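You operate a simulated robot arm through the tools that you are given. There is no shell and no other tool.

Carry out the task below with a simulated two-armed robot. There is one attempt and no reset: what you move stays moved.

TASK
Power the panel up: main isolator on, B3 on, RESET, then TEST.
Fine: B1 and B2 stay off.

It is judged by the outcome, as a careful person would: the job done as asked, and still so three seconds after it is handed in. It fails if anything else is knocked over, pushed out of place, dropped, spilled or broken.

THE ROBOT
Two 7-joint arms with two-finger parallel grippers on one trunk that stands fixed in place. Base frame: the origin is at the foot of the trunk, x ahead of it, y to its left, z up. Units: cm, degrees, N and s.
The left shoulder is at [3, 11.9, 111], the right one opposite. With the tool pointing down near the work surface each hand reaches from about 10 to 56 cm from the base axis, measured 20 degrees to its own side. Payload 3.43 kg a hand.
Tool frame (each hand has its own): the origin (TCP) lies between the finger pads and is the grasp point; the fingertips stand 3 cm ahead of it; z points along the fingers, y is the line along which they close. Largest opening 9.4 cm; finger width 2.8, thickness 1; the body of the gripper, 5 by 9.6 cm, starts 5.5 cm behind the TCP.
Orientation is that of the tool frame in the base frame, as a unit quaternion [w, x, y, z]. With the fingers straight down and closing along the base's y, the tool's x points along the base's -x, its y along +y and its z along -z.

THE INTERFACE
- The arms move only by the tool step_arm. It takes "left_series", "right_series" or both (then of equal length, played together; a hand with none holds still); each is one flat list of numbers, 7 for each row, row after row: the shift along the tool's x, y, z in units of 25 mm (1.0 is 25 mm), then the turn, a rotation vector about the tool's x, y, z in units of 5 degrees (1.0 is 5 degrees), then the gripper command, from -1 (shut) to 1 (fully open), values between in proportion. In form: [tx, ty, tz, ax, ay, az, claw, tx, ty, tz, ax, ay, az, claw, ...]. A call has 1 to 20 rows; each row shifts and turns the commanded pose from where the row before left it, along the tool's axes as they then stand. A call with a number of a shift or a turn outside -1 to 1 is refused whole. A row lasts 0.2 s, in which the tool goes at most 5 cm and 8.6 degrees; a call with a longer step from one row to the next is refused whole, and so is a gripper value outside its range. A pose out of reach is approached as far as the arm can. The call stops where the force on the tool passes 40 N (or 10 N more than at its start, if that is more) or the arm is blocked; 0.2 s more then pass. The fingers move at their own pace (about 7.2 cm/s each) and stop on an object; they squeeze with about 32 N. The grip force told is the motor's: it shows also when the fingers shut on nothing. Time passes only in rows, and 0.2 s behind the last, so rows that do not move let the fingers close. It gives the time, the measured TCP pose, the force on the tool (base axes), the opening and the grip force at its end, in the units of the frame above (readings bear some noise), with the torque about the TCP (base axes, N m) and any sound that the robot's microphone picked up.
- Cameras (640 x 400 px; columns grow to the right, rows downward): "scene" is now at [1.83, 5.31, 180.74]; the picture's right is [0.74, -0.67, 0.00], its down [-0.56, -0.61, -0.56] and it looks along [0.38, 0.41, -0.83] (base axes); focal length 286 px, centre (320, 200). "left" rides on the left gripper at [7.6, -1.4, -10.2] in its tool frame; the picture's right is [0.18, 0.98, 0.00], its down [-0.75, 0.14, -0.64] and it looks along [-0.63, 0.12, 0.77] (tool axes); focal length 243 px, centre (320, 200). "right" rides on the right gripper at [7.6, 1.4, -10.2] in its tool frame; the picture's right is [-0.18, 0.98, 0.00], its down [-0.75, -0.14, -0.64] and it looks along [-0.63, -0.12, 0.77] (tool axes); focal length 243 px, centre (320, 200). There is no depth. A picture from a camera that has moved, and an enlarged one, comes with that camera's place and axes in the base frame and with its lens.
- snapshot(camera): a new picture of that camera. No time passes.
- raise_lower(by): moves the trunk up (or, below 0, down) by that many cm; the arms and the scene camera ride with it, the base frame stays. It gives what a move gives, with no picture.
- pan_tilt(pan, tilt): turns the head with the scene camera to pan (to the left, within 143 degrees either way) and tilt (down, from -29 to 69), counted from straight ahead of the robot. It gives what a move gives.
- close_up(camera, box): a new picture of the part [left, top, right, bottom] of that camera's present view, enlarged. No time passes.
- hand_in(): hands the job in; it is judged then, once.

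Nothing tells you positions but the pictures and the camera data. Unless the task says otherwise, let go and move clear before handing in.

The tools are called after "Request:" as a command line: name --argument value ..., lists and objects as JSON in quotes. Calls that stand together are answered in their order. step_arm: Moves the arms, as the interface text tells. Its arguments: {"type":"object","properties":{"left_series":{"type":"array","items":{"type":"number"}},"right_series":{"type":"array","items":{"type":"number"}}},"required":[]} The other tools are called the same way: raise_lower (by) moves the trunk up or down; pan_tilt (pan, tilt) turns the head that bears the scene camera; snapshot (camera) takes a picture; close_up (camera, box) takes an enlarged picture of a part of a camera's view; hand_in () hands the job in.

At the start:

```text
clock: 0.0
left_tool_pos: [30.28, 30.44, 146.9]
left_tool_rot: [0.0, 0.0, 1.0, 0.0]
left_ft_force: [-0.4, 0.5, -0.6]
left_ft_torque: [-0.01, -0.02, 0.0]
left_opening: 9.4
left_gripper_force: 0.1
right_tool_pos: [43.0, -0.2, 138.93]
right_tool_rot: [0.0, 0.0, 1.0, 0.0]
right_ft_force: [-0.4, -0.7, -0.5]
right_ft_torque: [0.0, -0.04, 0.02]
right_opening: 9.41
right_gripper_force: 0.0
trunk travel left (down, up): [-37.5, 3.5]
head pan, tilt (commanded): [47.6, 56.0]
```

scene: 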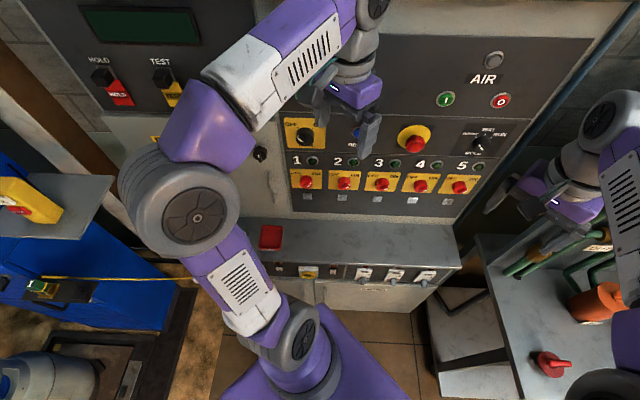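
right: 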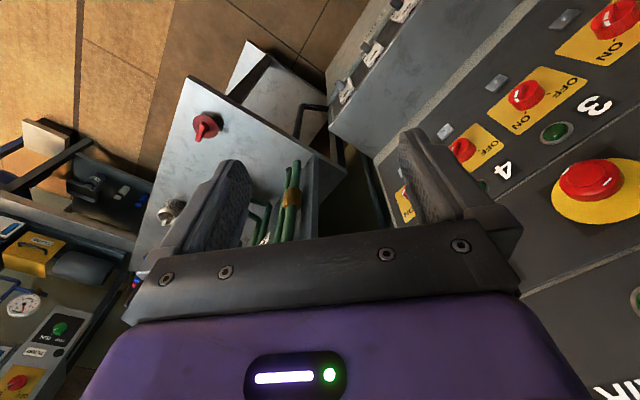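
left: 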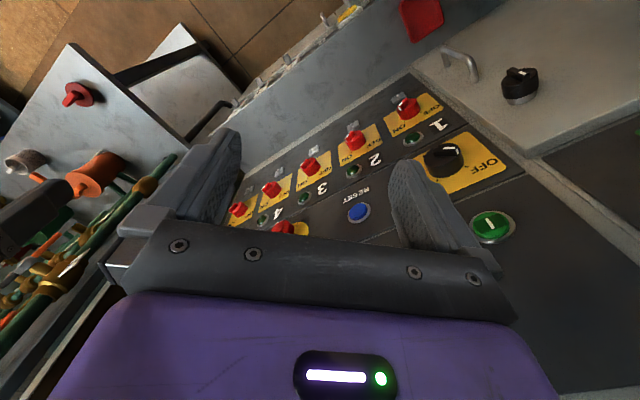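

I see a large wall console in front with numbered knobs, a lower shelf with small switches, and other equipment to the sides. First I'll look more closely to find the panel with the main isolator, B1–B3, RESET and TEST.

Request:
close_up --camera "scene" --box '[240, 210, 480, 360]'

Request:
close_up --camera "scene" --box '[240, 20, 540, 220]'

Request:
close_up --camera "scene" --box '[0, 150, 300, 350]'

Request:
close_up --camera "left" --box '[200, 0, 600, 250]'

```text
2.67 times, centred on (360, 285) of scene
camera zoom: at [1.83, 5.31, 180.74], right [0.74, -0.67, 0.0], down [-0.56, -0.61, -0.56], along [0.38, 0.41, -0.83], focal length 762 px, centre (213, -27)
```

zoom: 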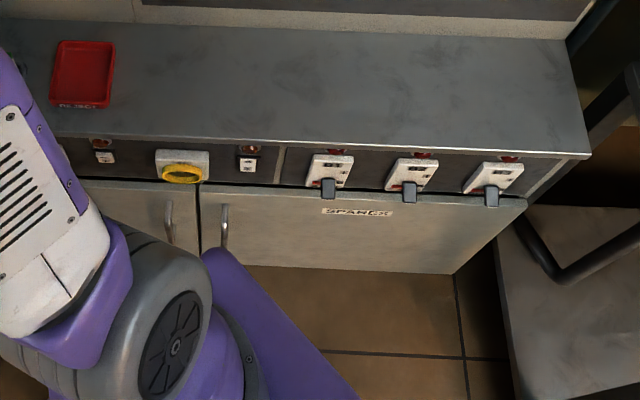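

```text
2.00 times, centred on (390, 120) of scene
camera zoom: at [1.83, 5.31, 180.74], right [0.74, -0.67, 0.0], down [-0.56, -0.61, -0.56], along [0.38, 0.41, -0.83], focal length 571 px, centre (180, 360)
```

zoom: 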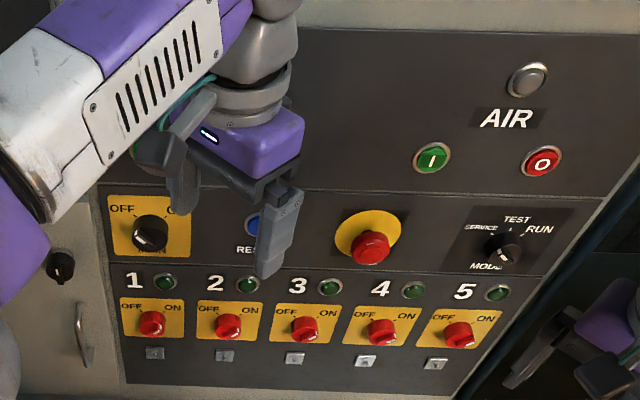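

```text
2.00 times, centred on (150, 250) of scene
camera zoom: at [1.83, 5.31, 180.74], right [0.74, -0.67, 0.0], down [-0.56, -0.61, -0.56], along [0.38, 0.41, -0.83], focal length 571 px, centre (660, 100)
```

zoom: 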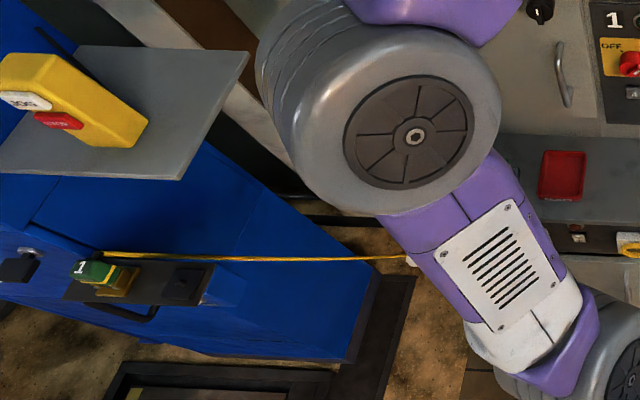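

```text
1.60 times, centred on (400, 125) of left
camera zoom: at [22.51, 29.18, 157.15], right [-0.18, 0.98, 0.0], down [0.75, 0.14, 0.64], along [0.63, 0.12, -0.77], focal length 388 px, centre (192, 320)
```

zoom: 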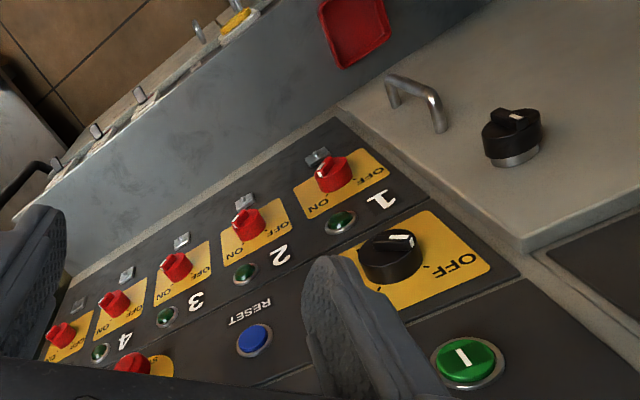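

The wall console has MAIN, RESET, a MODE selector with TEST, and breakers 1–5. There is also a "TEST" item at top left and three lever breakers on the lower ledge, so I need a wider look before deciding which is meant.

Request:
pan_tilt --pan 47 --tilt 25

Request:
snapshot --camera "scene"

```text
clock: 1.0
left_tool_pos: [30.24, 30.55, 146.89]
left_tool_rot: [0.0, 0.0, 1.0, -0.001]
left_ft_force: [-0.8, -0.6, 0.9]
left_ft_torque: [-0.03, 0.02, 0.02]
left_opening: 9.4
left_gripper_force: 0.0
right_tool_pos: [42.91, -0.09, 139.06]
right_tool_rot: [0.0, 0.001, 1.0, 0.0]
right_ft_force: [0.0, 0.7, -0.5]
right_ft_torque: [0.01, 0.01, -0.01]
right_opening: 9.41
right_gripper_force: 0.0
trunk travel left (down, up): [-37.5, 3.5]
head pan, tilt (commanded): [47.0, 25.0]
```

```text
taken
camera scene: at [3.34, 6.81, 185.27], right [0.73, -0.68, 0.0], down [-0.29, -0.31, -0.91], along [0.62, 0.66, -0.42], focal length 286 px, centre (320, 200)
```

scene: 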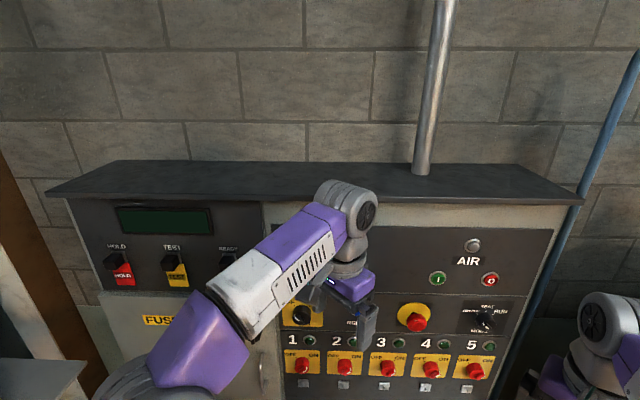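

The console spans the wall with a left section (HOLD, TEST, READY) and a right section. I'll look around the other directions for a panel labelled B1–B3.

Request:
pan_tilt --pan 0 --tilt 45

Request:
snapshot --camera "scene"

Request:
pan_tilt --pan -50 --tilt 45

Request:
snapshot --camera "scene"

Request:
pan_tilt --pan 100 --tilt 45

Request:
snapshot --camera "scene"

```text
clock: 2.1
left_tool_pos: [30.24, 30.53, 146.8]
left_tool_rot: [0.0, 0.0, 1.0, 0.0]
left_ft_force: [-0.5, -0.3, 0.3]
left_ft_torque: [0.04, 0.02, 0.02]
left_opening: 9.41
left_gripper_force: 0.0
right_tool_pos: [42.94, -0.15, 138.99]
right_tool_rot: [0.001, 0.0, 1.0, 0.0]
right_ft_force: [-0.2, -0.5, 0.7]
right_ft_torque: [-0.04, -0.02, 0.0]
right_opening: 9.39
right_gripper_force: 0.0
trunk travel left (down, up): [-37.5, 3.5]
head pan, tilt (commanded): [0.0, 45.0]
```

```text
taken
camera scene: at [5.18, 0.08, 182.22], right [0.0, -1.0, 0.0], down [-0.71, 0.0, -0.71], along [0.71, 0.0, -0.71], focal length 286 px, centre (320, 200)
```

scene: 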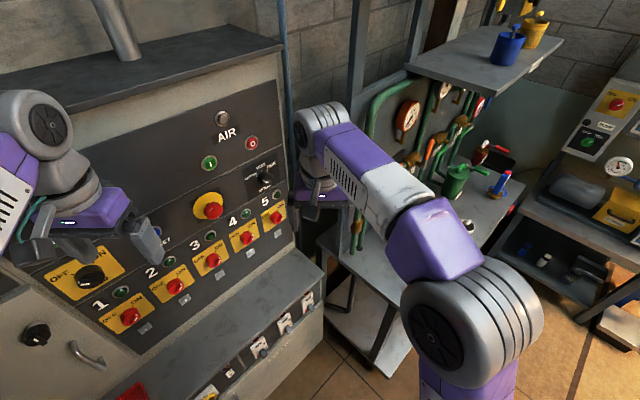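

```text
clock: 3.3
left_tool_pos: [30.16, 30.51, 146.86]
left_tool_rot: [-0.001, 0.0, 1.0, 0.001]
left_ft_force: [-0.4, -0.6, 0.0]
left_ft_torque: [0.01, 0.01, 0.0]
left_opening: 9.37
left_gripper_force: 0.0
right_tool_pos: [42.97, -0.1, 138.94]
right_tool_rot: [0.0, 0.0, 1.0, 0.0]
right_ft_force: [-0.2, 0.2, 0.4]
right_ft_torque: [-0.02, 0.0, -0.02]
right_opening: 9.38
right_gripper_force: 0.0
trunk travel left (down, up): [-37.5, 3.5]
head pan, tilt (commanded): [-50.0, 45.0]
```

```text
taken
camera scene: at [2.28, -6.15, 182.22], right [-0.77, -0.64, 0.0], down [-0.45, 0.54, -0.71], along [0.45, -0.54, -0.71], focal length 286 px, centre (320, 200)
```

scene: 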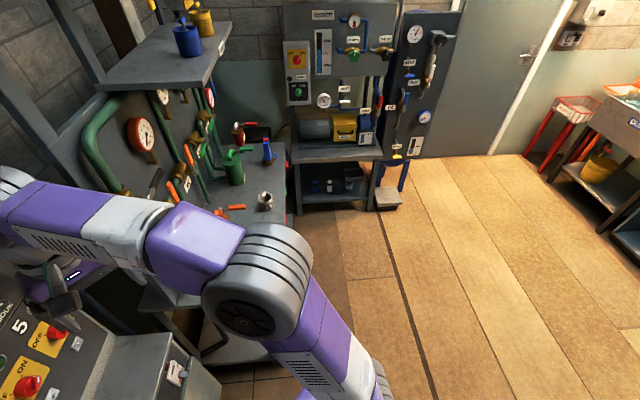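

```text
clock: 5.6
left_tool_pos: [30.22, 30.48, 146.86]
left_tool_rot: [0.0, 0.0, 1.0, 0.0]
left_ft_force: [-0.3, 0.0, 1.0]
left_ft_torque: [0.0, 0.03, 0.02]
left_opening: 9.42
left_gripper_force: 0.1
right_tool_pos: [42.86, -0.15, 139.0]
right_tool_rot: [0.0, 0.0, 1.0, 0.0]
right_ft_force: [0.5, 0.2, 0.4]
right_ft_torque: [0.01, 0.01, 0.01]
right_opening: 9.39
right_gripper_force: 0.1
trunk travel left (down, up): [-37.5, 3.5]
head pan, tilt (commanded): [100.0, 45.0]
```

```text
taken
camera scene: at [-4.35, 8.08, 182.22], right [0.98, 0.17, 0.0], down [0.12, -0.7, -0.71], along [-0.12, 0.7, -0.71], focal length 286 px, centre (320, 200)
```

scene: 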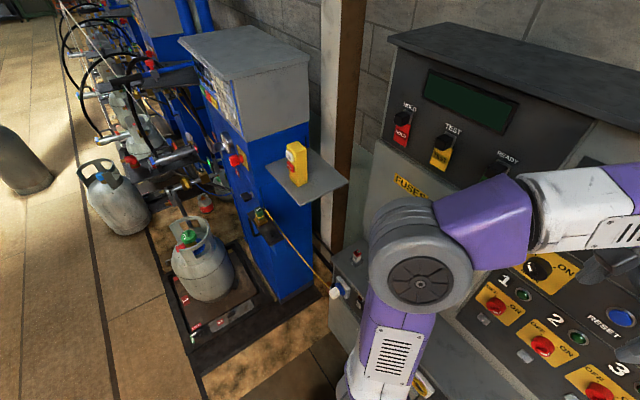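

The console on the wall is the panel. I'll zoom into the left section (HOLD/TEST/READY) and the mode selector to work out what TEST is.

Request:
close_up --camera "scene" --box '[380, 50, 560, 200]'

Request:
close_up --camera "scene" --box '[320, 240, 460, 340]'

Request:
pan_tilt --pan 65 --tilt 30

Request:
snapshot --camera "scene"

Request:
pan_tilt --pan 20 --tilt 45

Request:
snapshot --camera "scene"

Request:
close_up --camera "scene" --box '[160, 100, 480, 300]'

```text
2.67 times, centred on (470, 125) of scene
camera zoom: at [-4.35, 8.08, 182.22], right [0.98, 0.17, 0.0], down [0.12, -0.7, -0.71], along [-0.12, 0.7, -0.71], focal length 762 px, centre (-80, 400)
```

zoom: 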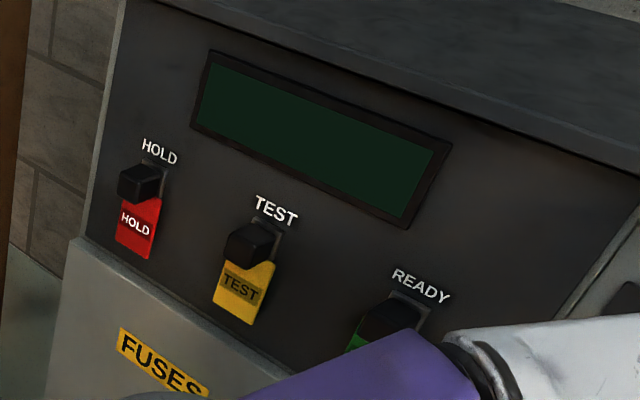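

```text
4.00 times, centred on (390, 290) of scene
camera zoom: at [-4.35, 8.08, 182.22], right [0.98, 0.17, 0.0], down [0.12, -0.7, -0.71], along [-0.12, 0.7, -0.71], focal length 1142 px, centre (40, -160)
```

zoom: 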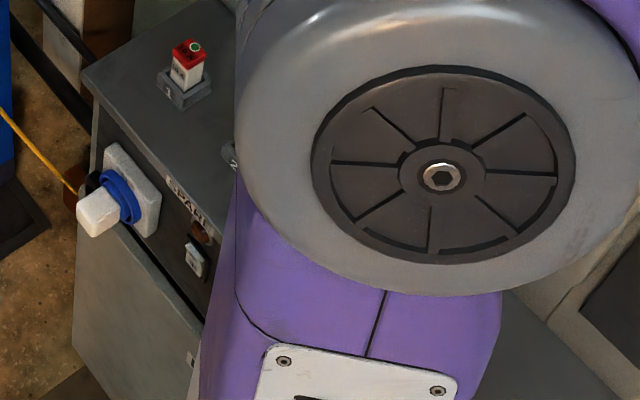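

```text
clock: 6.7
left_tool_pos: [30.3, 30.5, 146.86]
left_tool_rot: [0.0, 0.0, 1.0, 0.0]
left_ft_force: [-0.8, -0.1, 0.6]
left_ft_torque: [0.02, -0.03, 0.01]
left_opening: 9.41
left_gripper_force: 0.1
right_tool_pos: [42.89, -0.21, 139.1]
right_tool_rot: [-0.001, 0.0, 1.0, 0.0]
right_ft_force: [0.9, 0.4, 0.2]
right_ft_torque: [0.0, -0.01, 0.0]
right_opening: 9.41
right_gripper_force: 0.1
trunk travel left (down, up): [-37.5, 3.5]
head pan, tilt (commanded): [65.0, 30.0]
```

```text
taken
camera scene: at [0.87, 8.27, 184.47], right [0.91, -0.42, 0.0], down [-0.21, -0.45, -0.87], along [0.37, 0.78, -0.5], focal length 286 px, centre (320, 200)
```

scene: 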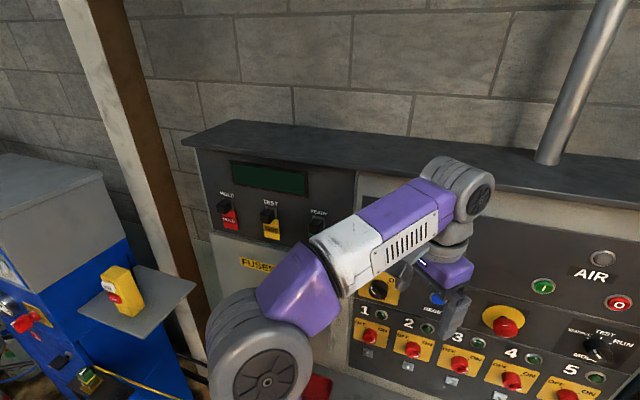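

```text
clock: 7.8
left_tool_pos: [30.14, 30.39, 146.74]
left_tool_rot: [0.0, 0.0, 1.0, 0.0]
left_ft_force: [-0.9, -0.1, -0.3]
left_ft_torque: [0.01, 0.01, 0.01]
left_opening: 9.4
left_gripper_force: 0.1
right_tool_pos: [42.89, -0.24, 138.95]
right_tool_rot: [0.0, 0.0, 1.0, 0.0]
right_ft_force: [0.1, -0.2, 0.6]
right_ft_torque: [0.03, 0.02, 0.03]
right_opening: 9.42
right_gripper_force: 0.0
trunk travel left (down, up): [-37.5, 3.5]
head pan, tilt (commanded): [20.0, 45.0]
```

```text
taken
camera scene: at [4.69, 2.86, 182.22], right [0.34, -0.94, 0.0], down [-0.66, -0.24, -0.71], along [0.66, 0.24, -0.71], focal length 286 px, centre (320, 200)
```

scene: 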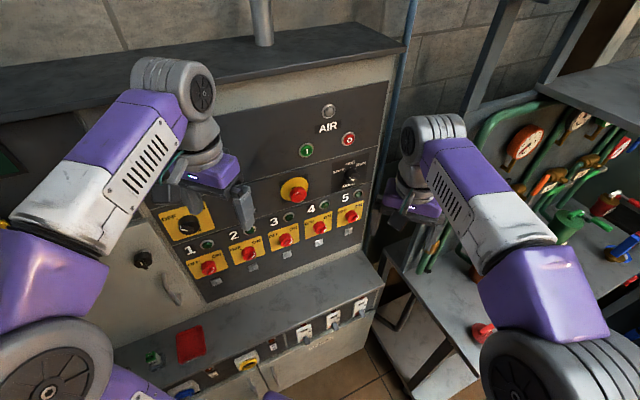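

```text
2.00 times, centred on (320, 200) of scene
camera zoom: at [4.69, 2.86, 182.22], right [0.34, -0.94, 0.0], down [-0.66, -0.24, -0.71], along [0.66, 0.24, -0.71], focal length 571 px, centre (320, 200)
```

zoom: 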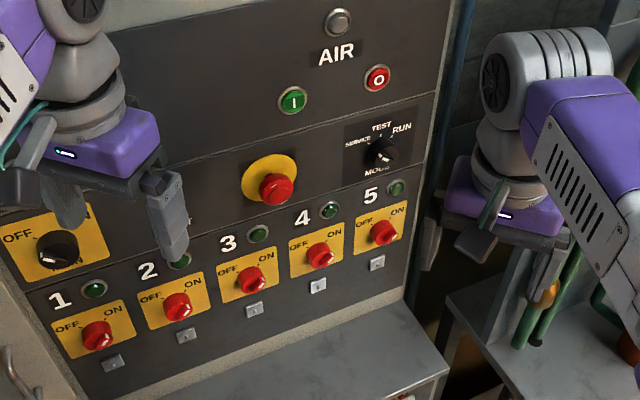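

The panel is the wall console: it's vertical, facing the robot at about 46° to its left, roughly 61 cm away. MAIN is near [35, 48, 130], breaker 3 near [54, 33, 107] and RESET near [47, 40, 129]. I'll turn the left hand to face the panel, backing it off a little, to get a clear look and free the head's view.

Request:
step_arm --left_series '[0.4, 0, 0, 0, 0, -1, 1, 0.4, 0, 0, 0, 0, -1, 1, 0.4, 0, 0, 0, 0, -1, 1, 0.4, 0, 0, 0, 0, -1, 1, 0.4, 0, 0, 0, 0, -1, 1, 0.4, 0, 0, 0, 0, -1, 1, 0.4, 0, 0, 0, 0, -1, 1, 0.4, 0, 0, 0, 0, -1, 1, 0.4, 0, 0, 0, 0, -1, 1]'

Request:
snapshot --camera "left"

Request:
snapshot --camera "scene"

```text
clock: 9.8
left_tool_pos: [21.92, 27.47, 146.8]
left_tool_rot: [0.0, -0.383, 0.924, 0.001]
left_ft_force: [-0.2, 0.2, 0.0]
left_ft_torque: [0.0, 0.01, 0.01]
left_opening: 9.41
left_gripper_force: 0.0
right_tool_pos: [42.88, -0.21, 138.98]
right_tool_rot: [0.0, 0.0, 1.0, 0.0]
right_ft_force: [0.4, 0.7, 1.0]
right_ft_torque: [0.01, -0.02, 0.02]
right_opening: 9.38
right_gripper_force: 0.0
trunk travel left (down, up): [-37.5, 3.5]
head pan, tilt (commanded): [20.0, 45.0]
```

```text
taken
camera left: at [17.42, 21.17, 157.1], right [-0.83, 0.56, 0.0], down [0.43, 0.63, 0.64], along [0.36, 0.53, -0.77], focal length 243 px, centre (320, 200)
```

left: 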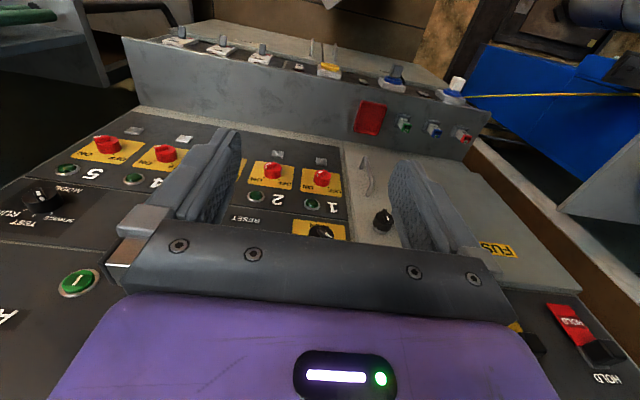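

```text
taken
camera scene: at [4.65, 2.82, 182.22], right [0.34, -0.94, 0.0], down [-0.66, -0.24, -0.71], along [0.66, 0.24, -0.71], focal length 286 px, centre (320, 200)
```

scene: 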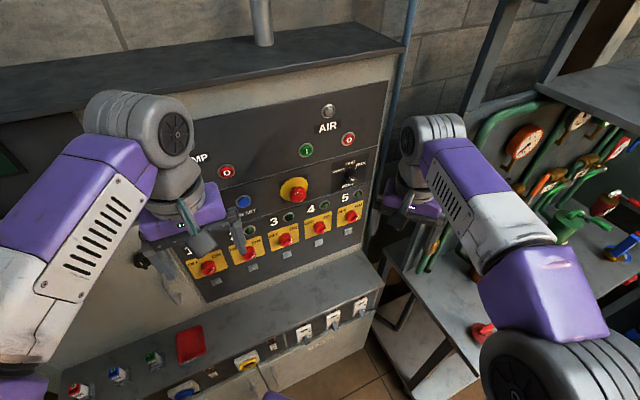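

The turn went fine. Now I'll pitch the left hand up about 50° so its camera looks squarely at the panel.

Request:
step_arm --left_series '[0, 0, 0, 0, -1, 0, 1, 0, 0, 0, 0, -1, 0, 1, 0, 0, 0, 0, -1, 0, 1, 0, 0, 0, 0, -1, 0, 1, 0, 0, 0, 0, -1, 0, 1, 0, 0, 0, 0, -1, 0, 1, 0, 0, 0, 0, -1, 0, 1, 0, 0, 0, 0, -1, 0, 1, 0, 0, 0, 0, -1, 0, 1]'

Request:
snapshot --camera "left"

Request:
snapshot --camera "scene"

```text
clock: 11.8
left_tool_pos: [22.04, 27.43, 146.84]
left_tool_rot: [0.354, -0.354, 0.853, 0.148]
left_ft_force: [0.3, -0.1, 0.6]
left_ft_torque: [0.0, 0.03, 0.02]
left_opening: 9.41
left_gripper_force: 0.0
right_tool_pos: [42.96, -0.16, 139.1]
right_tool_rot: [0.0, 0.0, 1.0, 0.0]
right_ft_force: [-1.6, 0.1, 0.8]
right_ft_torque: [0.0, 0.0, 0.0]
right_opening: 9.4
right_gripper_force: 0.2
trunk travel left (down, up): [-37.5, 3.5]
head pan, tilt (commanded): [20.0, 45.0]
```

```text
taken
camera left: at [13.92, 17.65, 148.73], right [-0.79, 0.6, -0.13], down [-0.05, 0.15, 0.99], along [0.62, 0.78, -0.09], focal length 243 px, centre (320, 200)
```

left: 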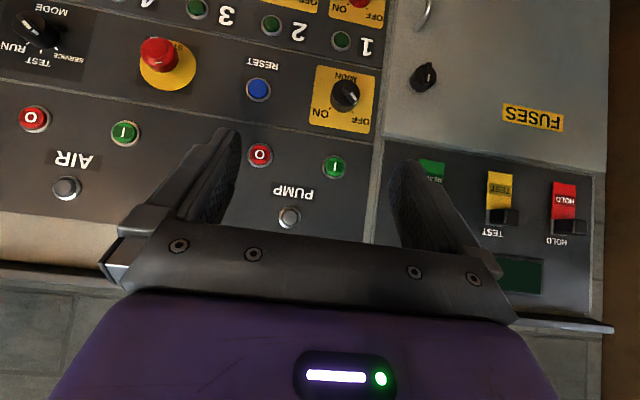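

```text
taken
camera scene: at [4.64, 2.81, 182.22], right [0.34, -0.94, 0.0], down [-0.66, -0.24, -0.71], along [0.66, 0.24, -0.71], focal length 286 px, centre (320, 200)
```

scene: 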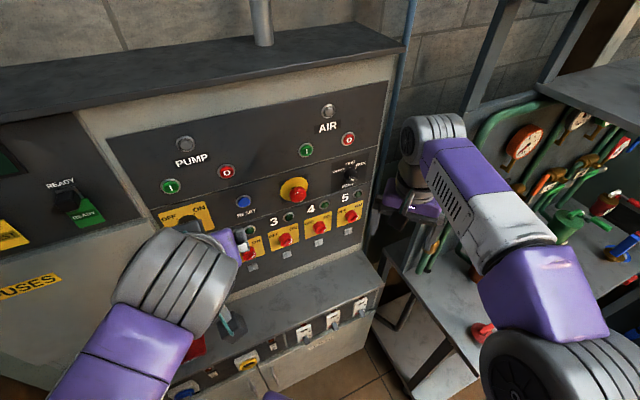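

Good clear view now (image is upside-down). I'll zoom in on the mode selector, TEST switch and MAIN knob.

Request:
close_up --camera "left" --box '[400, 140, 620, 310]'

Request:
close_up --camera "left" --box '[0, 0, 120, 80]'

Request:
close_up --camera "left" --box '[230, 0, 410, 140]'

Request:
close_up --camera "scene" --box '[0, 150, 130, 310]'

Request:
close_up --camera "scene" --box '[320, 140, 390, 200]'

```text
2.35 times, centred on (510, 225) of left
camera zoom: at [13.92, 17.65, 148.73], right [-0.79, 0.6, -0.13], down [-0.05, 0.15, 0.99], along [0.62, 0.78, -0.09], focal length 571 px, centre (-127, 141)
```

zoom: 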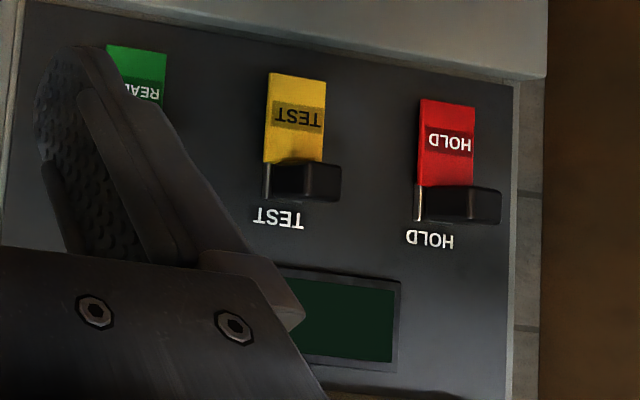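

```text
5.00 times, centred on (60, 40) of left
camera zoom: at [13.92, 17.65, 148.73], right [-0.79, 0.6, -0.13], down [-0.05, 0.15, 0.99], along [0.62, 0.78, -0.09], focal length 1213 px, centre (1620, 1000)
```

zoom: 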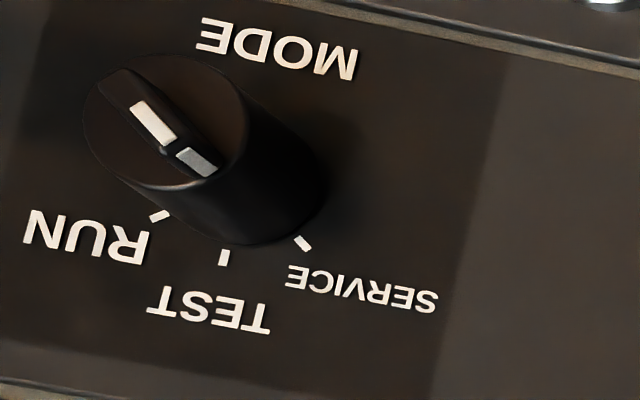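

```text
2.86 times, centred on (320, 70) of left
camera zoom: at [13.92, 17.65, 148.73], right [-0.79, 0.6, -0.13], down [-0.05, 0.15, 0.99], along [0.62, 0.78, -0.09], focal length 693 px, centre (320, 571)
```

zoom: 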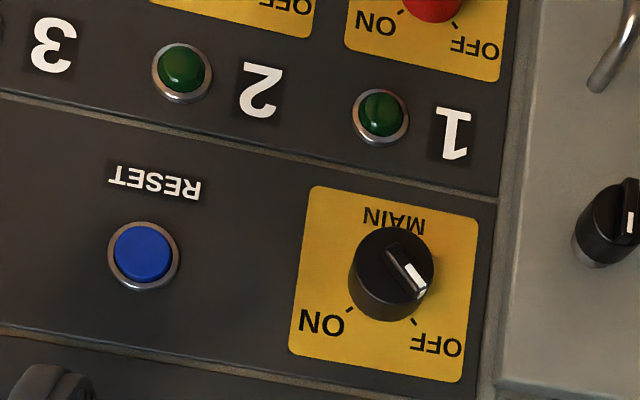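

```text
2.50 times, centred on (65, 230) of scene
camera zoom: at [4.64, 2.81, 182.22], right [0.34, -0.94, 0.0], down [-0.66, -0.24, -0.71], along [0.66, 0.24, -0.71], focal length 714 px, centre (958, 125)
```

zoom: 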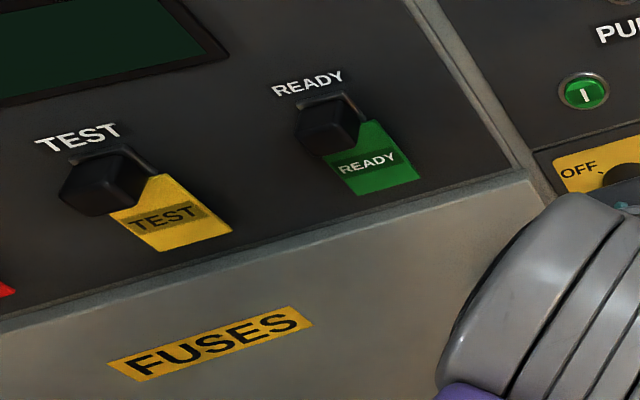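

```text
6.67 times, centred on (355, 170) of scene
camera zoom: at [4.64, 2.81, 182.22], right [0.34, -0.94, 0.0], down [-0.66, -0.24, -0.71], along [0.66, 0.24, -0.71], focal length 1904 px, centre (87, 400)
```

zoom: 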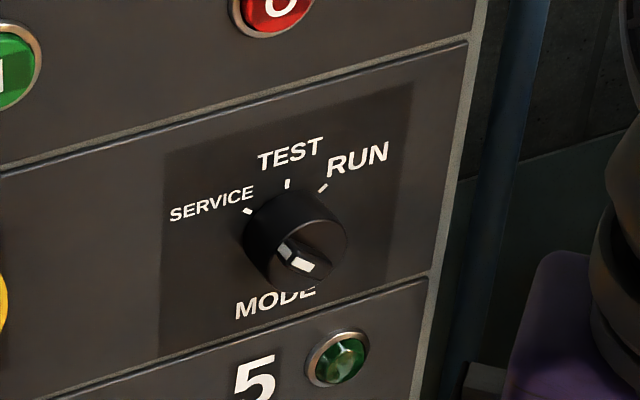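

The wall console uses plain numbers 1–5, while the ledge below has a yellow rotary isolator and exactly three lever breakers, which might be the B1–B3 in question. I'll zoom in on that ledge before deciding.

Request:
close_up --camera "scene" --box '[280, 280, 380, 350]'

Request:
close_up --camera "scene" --box '[190, 320, 310, 400]'

Request:
pan_tilt --pan 30 --tilt 66

Request:
snapshot --camera "scene"

```text
5.71 times, centred on (330, 315) of scene
camera zoom: at [4.64, 2.81, 182.22], right [0.34, -0.94, 0.0], down [-0.66, -0.24, -0.71], along [0.66, 0.24, -0.71], focal length 1632 px, centre (263, -457)
```

zoom: 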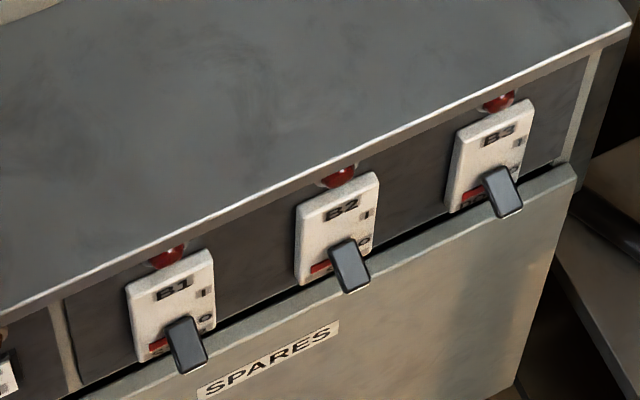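

```text
5.00 times, centred on (250, 360) of scene
camera zoom: at [4.64, 2.81, 182.22], right [0.34, -0.94, 0.0], down [-0.66, -0.24, -0.71], along [0.66, 0.24, -0.71], focal length 1428 px, centre (670, -600)
```

zoom: 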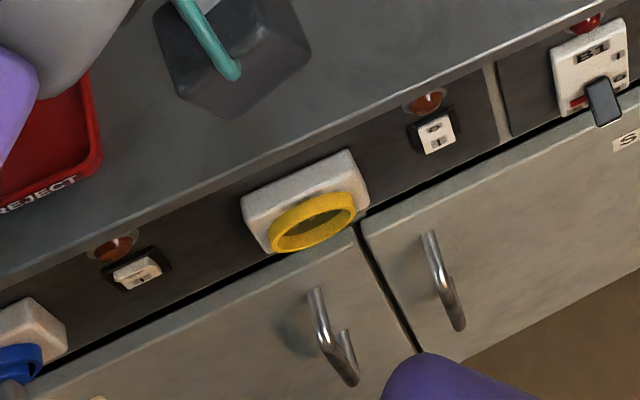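

```text
clock: 12.6
left_tool_pos: [22.03, 27.54, 146.81]
left_tool_rot: [0.353, -0.353, 0.854, 0.146]
left_ft_force: [0.0, -1.3, 0.8]
left_ft_torque: [0.0, 0.03, 0.01]
left_opening: 9.39
left_gripper_force: 0.1
right_tool_pos: [42.88, -0.15, 138.98]
right_tool_rot: [0.0, 0.0, 1.0, 0.0]
right_ft_force: [-0.1, 0.2, -0.6]
right_ft_torque: [-0.01, 0.02, -0.05]
right_opening: 9.41
right_gripper_force: 0.0
trunk travel left (down, up): [-37.5, 3.5]
head pan, tilt (commanded): [30.0, 66.0]
```

```text
taken
camera scene: at [2.2, 3.03, 179.61], right [0.5, -0.87, 0.0], down [-0.79, -0.46, -0.41], along [0.35, 0.2, -0.91], focal length 286 px, centre (320, 200)
```

scene: 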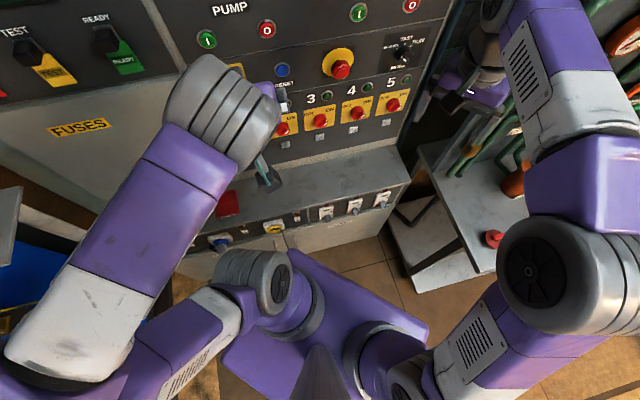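

B1–B3 are the labelled lever breakers on the ledge front (each with a lamp above), so those are the B breakers; the yellow ring beside them looks like a socket. I'll check the switches HOLD/TEST/READY and the rest of the ledge more closely.

Request:
pan_tilt --pan 75 --tilt 35

Request:
snapshot --camera "scene"

Request:
close_up --camera "scene" --box '[240, 120, 420, 240]'

Request:
close_up --camera "left" --box '[460, 150, 600, 250]'

```text
clock: 13.7
left_tool_pos: [21.97, 27.57, 146.86]
left_tool_rot: [0.353, -0.354, 0.853, 0.147]
left_ft_force: [0.3, -0.2, 0.5]
left_ft_torque: [0.01, 0.02, 0.02]
left_opening: 9.39
left_gripper_force: 0.1
right_tool_pos: [42.94, -0.26, 139.06]
right_tool_rot: [0.001, 0.0, 1.0, 0.0]
right_ft_force: [-0.2, -0.6, -0.4]
right_ft_torque: [-0.01, 0.01, 0.04]
right_opening: 9.42
right_gripper_force: 0.0
trunk travel left (down, up): [-37.5, 3.5]
head pan, tilt (commanded): [75.0, 35.0]
```

```text
taken
camera scene: at [-0.66, 8.58, 183.69], right [0.97, -0.26, 0.0], down [-0.15, -0.55, -0.82], along [0.21, 0.79, -0.57], focal length 286 px, centre (320, 200)
```

scene: 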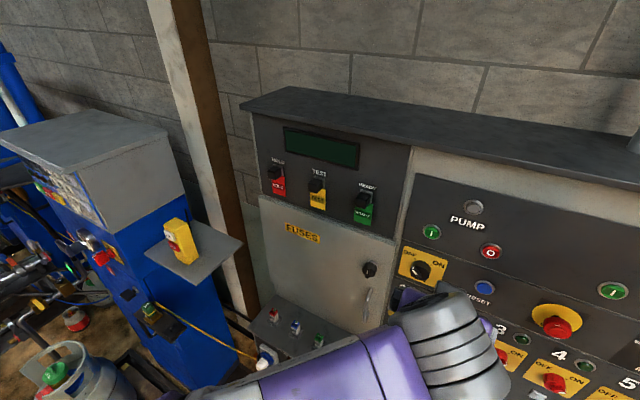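

```text
3.33 times, centred on (330, 180) of scene
camera zoom: at [-0.66, 8.58, 183.69], right [0.97, -0.26, 0.0], down [-0.15, -0.55, -0.82], along [0.21, 0.79, -0.57], focal length 952 px, centre (287, 267)
```

zoom: 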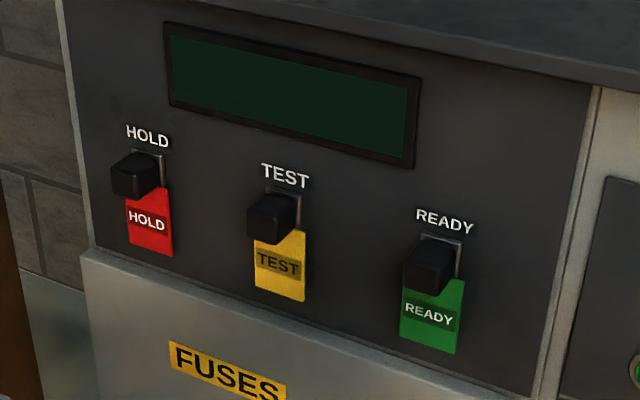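

```text
4.00 times, centred on (530, 200) of left
camera zoom: at [13.96, 17.69, 148.75], right [-0.79, 0.6, -0.13], down [-0.04, 0.16, 0.99], along [0.62, 0.78, -0.1], focal length 970 px, centre (-520, 200)
```

zoom: 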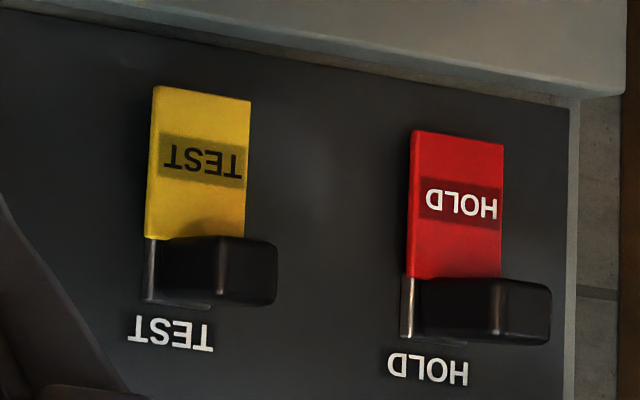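

The levers under HOLD/TEST/READY look like grip tags in holders, while MODE (SERVICE/TEST/RUN, now on SERVICE) sits on the same row as MAIN and RESET. I'll start with MAIN: level the left hand toward the panel and move it in front of the MAIN knob for a close look.

Request:
step_arm --left_series '[0, 0, 0, 0, -1, 0, 1, 0, 0, 0, 0, -1, 0, 1, 0, 0, 0, 0, -1, 0, 1, 0, 0, 0, 0, -1, 0, 1, 0, 0, 0, 0, -1, 0, 1, 0, 0, 0, 0, -1, 0, 1, 0, 0, 0, 0, -1, 0, 1, 0, 0, 0, 0, -1, 0, 1, 0, 0, 0, 0, -1, 0, 1]'

Request:
snapshot --camera "scene"

Request:
snapshot --camera "left"

```text
clock: 15.7
left_tool_pos: [22.18, 27.38, 149.45]
left_tool_rot: [0.656, -0.278, 0.653, 0.257]
left_ft_force: [-0.4, 0.2, -0.9]
left_ft_torque: [0.01, 0.0, -0.03]
left_opening: 9.39
left_gripper_force: 0.0
left hand out of reach, approached as far as the arm can: row 8, 9
right_tool_pos: [42.86, -0.15, 138.95]
right_tool_rot: [0.0, 0.0, 1.0, 0.0]
right_ft_force: [0.0, -0.1, 0.0]
right_ft_torque: [-0.01, 0.0, -0.02]
right_opening: 9.41
right_gripper_force: 0.0
trunk travel left (down, up): [-37.5, 3.5]
head pan, tilt (commanded): [75.0, 35.0]
```

```text
taken
camera scene: at [-0.68, 8.59, 183.7], right [0.97, -0.26, 0.0], down [-0.15, -0.55, -0.82], along [0.21, 0.79, -0.57], focal length 286 px, centre (320, 200)
```

scene: 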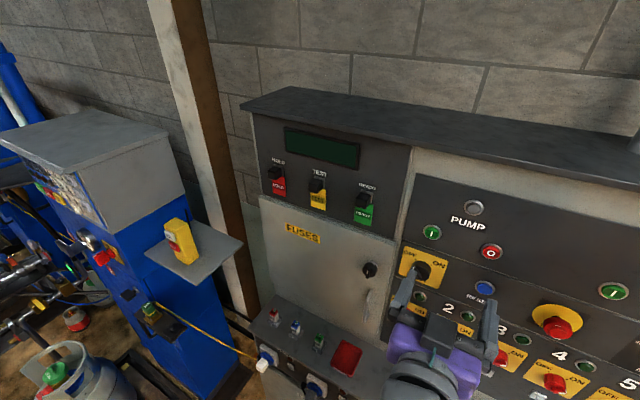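

```text
taken
camera left: at [15.95, 19.08, 142.09], right [-0.68, 0.7, -0.21], down [-0.57, -0.33, 0.75], along [0.46, 0.64, 0.62], focal length 243 px, centre (320, 200)
```

left: 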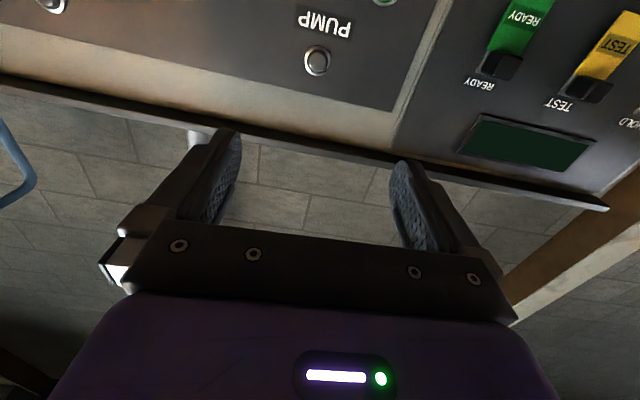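

The last couple of pitch steps were limited because the hand is too close to the body; moving forward and down toward MAIN should solve it.

Request:
step_arm --left_series '[1, 0.28, 0.5, 0, 0, 0, 1, 1, 0.28, 0.5, 0, 0, 0, 1, 1, 0.28, 0.5, 0, 0, 0, 1, 1, 0.28, 0.5, 0, 0, 0, 1, 1, 0.28, 0.5, 0, 0, 0, 1, 1, 0.28, 0.5, 0, 0, 0, 1, 1, 0.28, 0.5, 0, 0, 0, 1, 1, 0.28, 0.5, 0, 0, 0, 1, 0, 0, 0, 0, 0, 0, 1]'

Request:
snapshot --camera "left"

Request:
snapshot --camera "scene"

```text
clock: 16.5
left_tool_pos: [24.99, 26.24, 150.53]
left_tool_rot: [0.695, -0.227, 0.652, 0.203]
left_ft_force: [0.1, -0.5, 0.2]
left_ft_torque: [0.02, 0.0, 0.01]
left_opening: 9.41
left_gripper_force: 0.0
left hand out of reach, approached as far as the arm can: row 1, 2, 3
right_tool_pos: [42.96, -0.25, 138.96]
right_tool_rot: [0.0, 0.0, 1.0, 0.0]
right_ft_force: [0.5, 0.4, -0.2]
right_ft_torque: [-0.01, -0.01, 0.0]
right_opening: 9.4
right_gripper_force: 0.0
trunk travel left (down, up): [-37.5, 3.5]
head pan, tilt (commanded): [75.0, 35.0]
stopped in row 3 (left hand): the arm was blocked; the commanded pose is now the measured one
```

```text
taken
camera left: at [17.87, 19.1, 142.56], right [-0.56, 0.8, -0.23], down [-0.66, -0.25, 0.71], along [0.51, 0.55, 0.66], focal length 243 px, centre (320, 200)
```

left: 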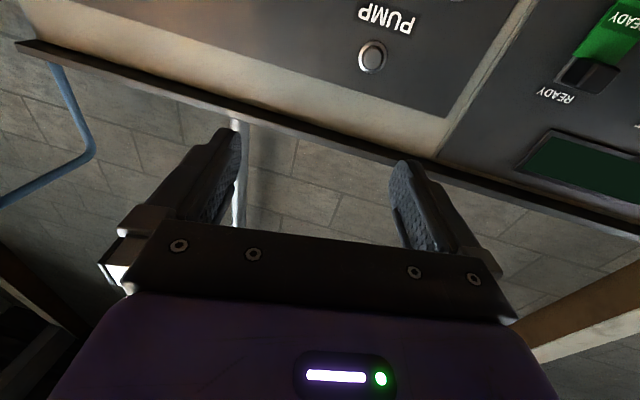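

```text
taken
camera scene: at [-0.66, 8.56, 183.7], right [0.97, -0.26, 0.0], down [-0.15, -0.55, -0.82], along [0.21, 0.79, -0.57], focal length 286 px, centre (320, 200)
```

scene: 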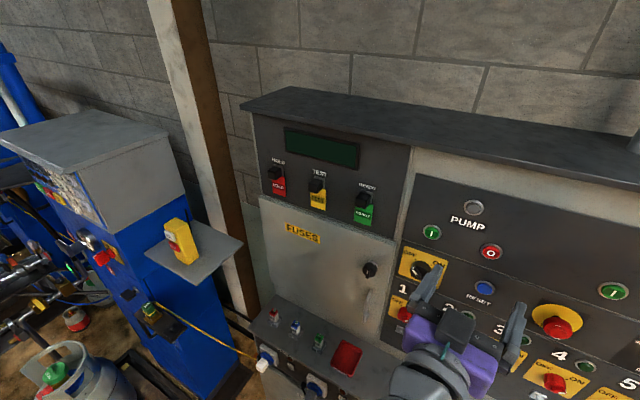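

The left wrist reached its limit because the shoulder sits high relative to a horizontal tool. Lowering the trunk should fix that (and B3 needs it too), so I'll check the right hand's surroundings first.

Request:
pan_tilt --pan -5 --tilt 55

Request:
snapshot --camera "scene"

Request:
snapshot --camera "right"

```text
clock: 18.0
left_tool_pos: [24.98, 26.25, 150.48]
left_tool_rot: [0.695, -0.226, 0.652, 0.203]
left_ft_force: [-0.1, 1.1, 0.2]
left_ft_torque: [-0.02, 0.0, 0.0]
left_opening: 9.41
left_gripper_force: 0.0
right_tool_pos: [42.84, -0.21, 139.04]
right_tool_rot: [0.0, 0.0, 1.0, -0.001]
right_ft_force: [-0.7, -0.3, -0.3]
right_ft_torque: [-0.01, -0.02, 0.03]
right_opening: 9.41
right_gripper_force: 0.0
trunk travel left (down, up): [-37.5, 3.5]
head pan, tilt (commanded): [-5.0, 55.0]
```

```text
taken
camera scene: at [4.23, -0.55, 180.87], right [-0.09, -1.0, 0.0], down [-0.82, 0.07, -0.57], along [0.57, -0.05, -0.82], focal length 286 px, centre (320, 200)
```

scene: 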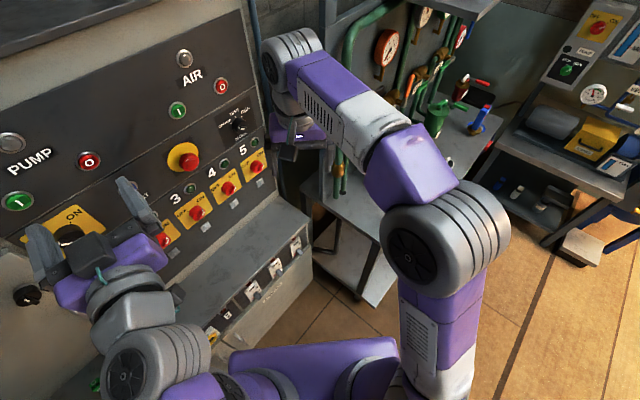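

```text
taken
camera right: at [35.36, 1.31, 149.29], right [0.18, 0.98, 0.0], down [0.75, -0.14, 0.64], along [0.63, -0.12, -0.77], focal length 243 px, centre (320, 200)
```

right: 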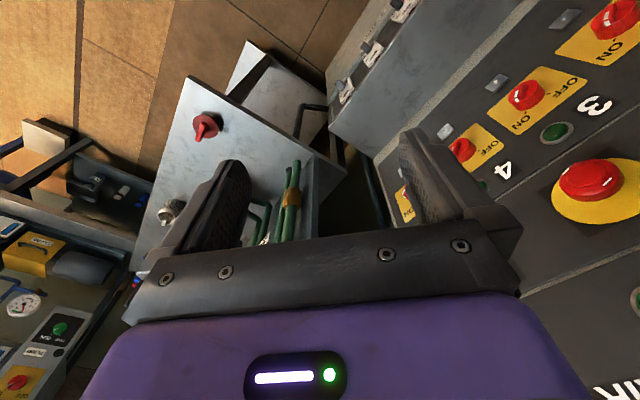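

The space under both hands is clear (the side table starts well beyond the right hand), so I'll lower the trunk in stages.

Request:
raise_lower --by -12

Request:
snapshot --camera "scene"

Request:
raise_lower --by -10

Request:
snapshot --camera "scene"

```text
clock: 19.5
left_tool_pos: [24.96, 26.17, 138.52]
left_tool_rot: [0.695, -0.226, 0.651, 0.203]
left_ft_force: [0.2, 0.2, -0.3]
left_ft_torque: [-0.01, -0.02, -0.01]
left_opening: 9.39
left_gripper_force: 0.1
right_tool_pos: [42.84, -0.18, 127.08]
right_tool_rot: [0.001, 0.0, 1.0, 0.0]
right_ft_force: [-0.2, 0.1, -0.5]
right_ft_torque: [0.02, -0.01, 0.01]
right_opening: 9.39
right_gripper_force: 0.0
trunk travel left (down, up): [-25.5, 15.5]
head pan, tilt (commanded): [-5.0, 55.0]
```

```text
taken
camera scene: at [4.22, -0.56, 168.89], right [-0.09, -1.0, 0.0], down [-0.82, 0.07, -0.57], along [0.57, -0.05, -0.82], focal length 286 px, centre (320, 200)
```

scene: 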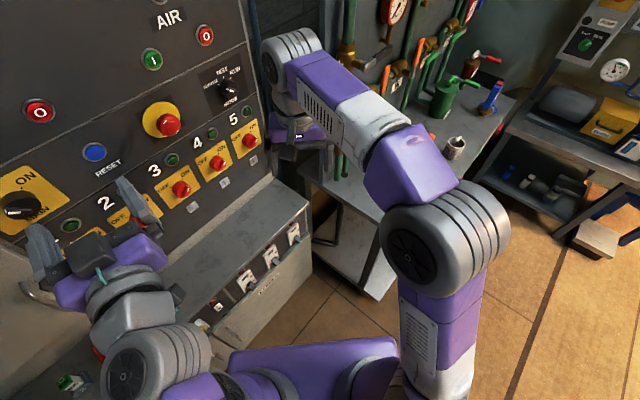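

```text
clock: 20.8
left_tool_pos: [25.02, 26.18, 128.64]
left_tool_rot: [0.695, -0.226, 0.652, 0.203]
left_ft_force: [0.0, 0.5, -0.4]
left_ft_torque: [0.0, -0.01, -0.05]
left_opening: 9.39
left_gripper_force: 0.1
right_tool_pos: [43.01, -0.23, 117.06]
right_tool_rot: [0.0, 0.0, 1.0, 0.0]
right_ft_force: [0.2, 0.4, 0.2]
right_ft_torque: [-0.01, 0.0, -0.02]
right_opening: 9.41
right_gripper_force: 0.0
trunk travel left (down, up): [-15.5, 25.5]
head pan, tilt (commanded): [-5.0, 55.0]
```

```text
taken
camera scene: at [4.22, -0.56, 158.89], right [-0.09, -1.0, 0.0], down [-0.82, 0.07, -0.57], along [0.57, -0.05, -0.82], focal length 286 px, centre (320, 200)
```

scene: 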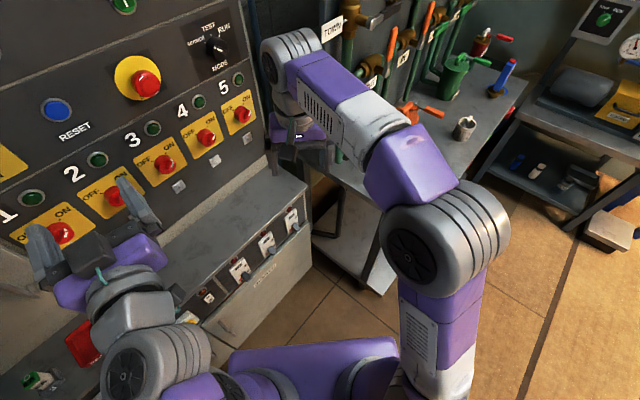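

Trunk is down 22 cm and both hands are clear. Now I'll square the left hand to the panel and bring it in front of MAIN.

Request:
step_arm --left_series '[0, 0, 0.4, -0.644, 0.164, 0.208, 1, 0, 0, 0.4, -0.644, 0.164, 0.208, 1, 0, 0, 0.4, -0.644, 0.164, 0.208, 1, 0.21, 0.69, 0.55, 0, 0, 0, 1, 0.21, 0.69, 0.55, 0, 0, 0, 1, 0.21, 0.69, 0.55, 0, 0, 0, 1, 0.21, 0.69, 0.55, 0, 0, 0, 1, 0.21, 0.69, 0.55, 0, 0, 0, 1]'

Request:
snapshot --camera "left"

Request:
snapshot --camera "scene"

```text
clock: 21.5
left_tool_pos: [25.97, 24.92, 127.98]
left_tool_rot: [0.688, -0.228, 0.664, 0.184]
left_ft_force: [0.5, -0.8, 0.0]
left_ft_torque: [0.0, 0.0, 0.0]
left_opening: 9.43
left_gripper_force: 0.0
right_tool_pos: [43.04, -0.18, 117.02]
right_tool_rot: [0.0, 0.001, 1.0, 0.0]
right_ft_force: [-0.2, 0.8, -0.6]
right_ft_torque: [0.0, -0.01, -0.01]
right_opening: 9.41
right_gripper_force: 0.0
trunk travel left (down, up): [-15.5, 25.5]
head pan, tilt (commanded): [-5.0, 55.0]
stopped in row 3 (left hand): the arm was blocked; the commanded pose is now the measured one
```

```text
taken
camera left: at [18.57, 17.85, 120.34], right [-0.54, 0.81, -0.25], down [-0.65, -0.2, 0.73], along [0.54, 0.56, 0.63], focal length 243 px, centre (320, 200)
```

left: 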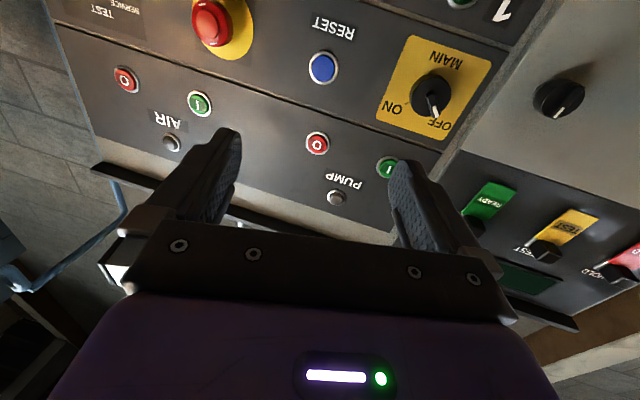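

```text
taken
camera scene: at [4.23, -0.55, 158.87], right [-0.09, -1.0, 0.0], down [-0.82, 0.07, -0.57], along [0.57, -0.05, -0.82], focal length 286 px, centre (320, 200)
```

scene: 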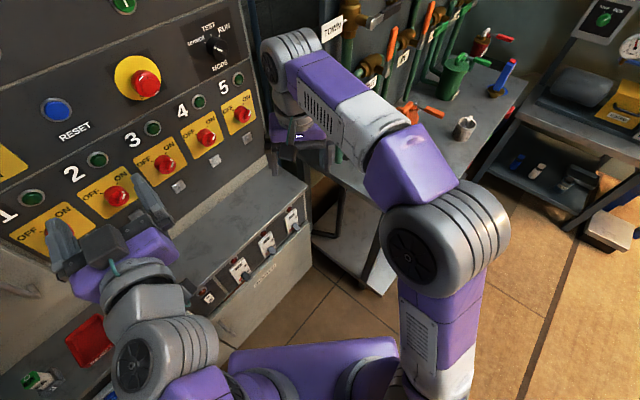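

The arm hits a joint limit in this retracted pose, so I'll back the pitch off to 45° (which worked), extend toward the panel, and only then level the hand.

Request:
step_arm --left_series '[0, 0, 0, -0.243, 0.906, -0.01, 1, 0, 0, 0, -0.243, 0.906, -0.01, 1, 0, 0, 0, -0.243, 0.906, -0.01, 1, 0, 0, 0, -0.243, 0.906, -0.01, 1, 0, 0, 0, -0.243, 0.906, -0.01, 1, 0, 0, 0, -0.243, 0.906, -0.01, 1, 0, 0, 0, -0.243, 0.906, -0.01, 1, 0, 0, 0, -0.243, 0.906, -0.01, 1, 0, 0, 0, -0.243, 0.906, -0.01, 1, 0, 0, 0, -0.243, 0.906, -0.01, 1, -0.66, 0.677, 0.66, 0, 0, 0, 1, -0.66, 0.677, 0.66, 0, 0, 0, 1, -0.66, 0.677, 0.66, 0, 0, 0, 1, -0.66, 0.677, 0.66, 0, 0, 0, 1]'

Request:
snapshot --camera "left"

Request:
snapshot --camera "scene"

```text
clock: 24.5
left_tool_pos: [28.04, 36.23, 127.76]
left_tool_rot: [0.354, -0.352, 0.854, 0.147]
left_ft_force: [0.0, 0.5, -0.1]
left_ft_torque: [-0.03, -0.01, -0.03]
left_opening: 9.39
left_gripper_force: 0.1
right_tool_pos: [42.96, -0.11, 117.04]
right_tool_rot: [0.0, -0.001, 1.0, 0.0]
right_ft_force: [-0.5, -1.2, -0.2]
right_ft_torque: [-0.04, -0.02, -0.02]
right_opening: 9.39
right_gripper_force: 0.0
trunk travel left (down, up): [-15.5, 25.5]
head pan, tilt (commanded): [-5.0, 55.0]
```

```text
taken
camera left: at [19.9, 26.5, 129.81], right [-0.79, 0.61, -0.13], down [-0.04, 0.15, 0.99], along [0.62, 0.78, -0.09], focal length 243 px, centre (320, 200)
```

left: 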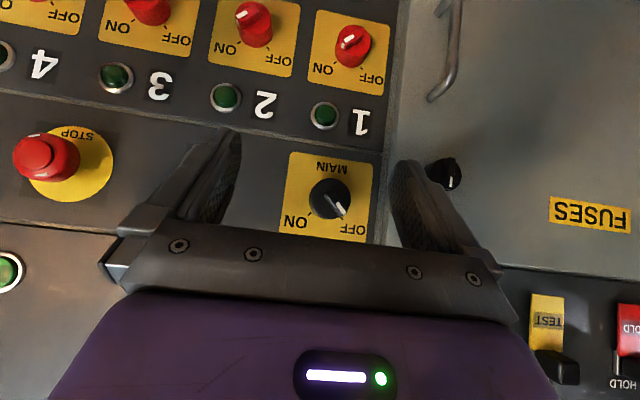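

```text
taken
camera scene: at [4.25, -0.51, 158.87], right [-0.09, -1.0, 0.0], down [-0.82, 0.07, -0.57], along [0.57, -0.05, -0.82], focal length 286 px, centre (320, 200)
```

scene: 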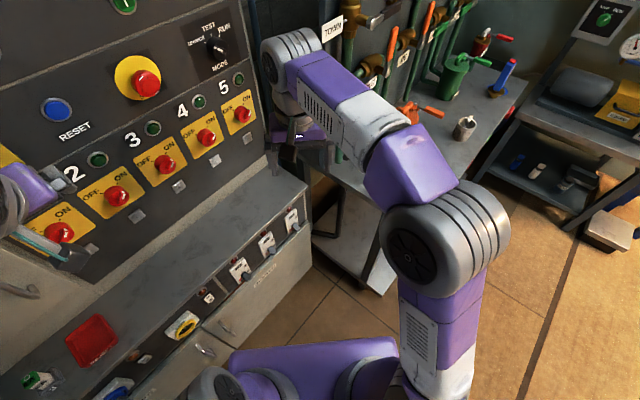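

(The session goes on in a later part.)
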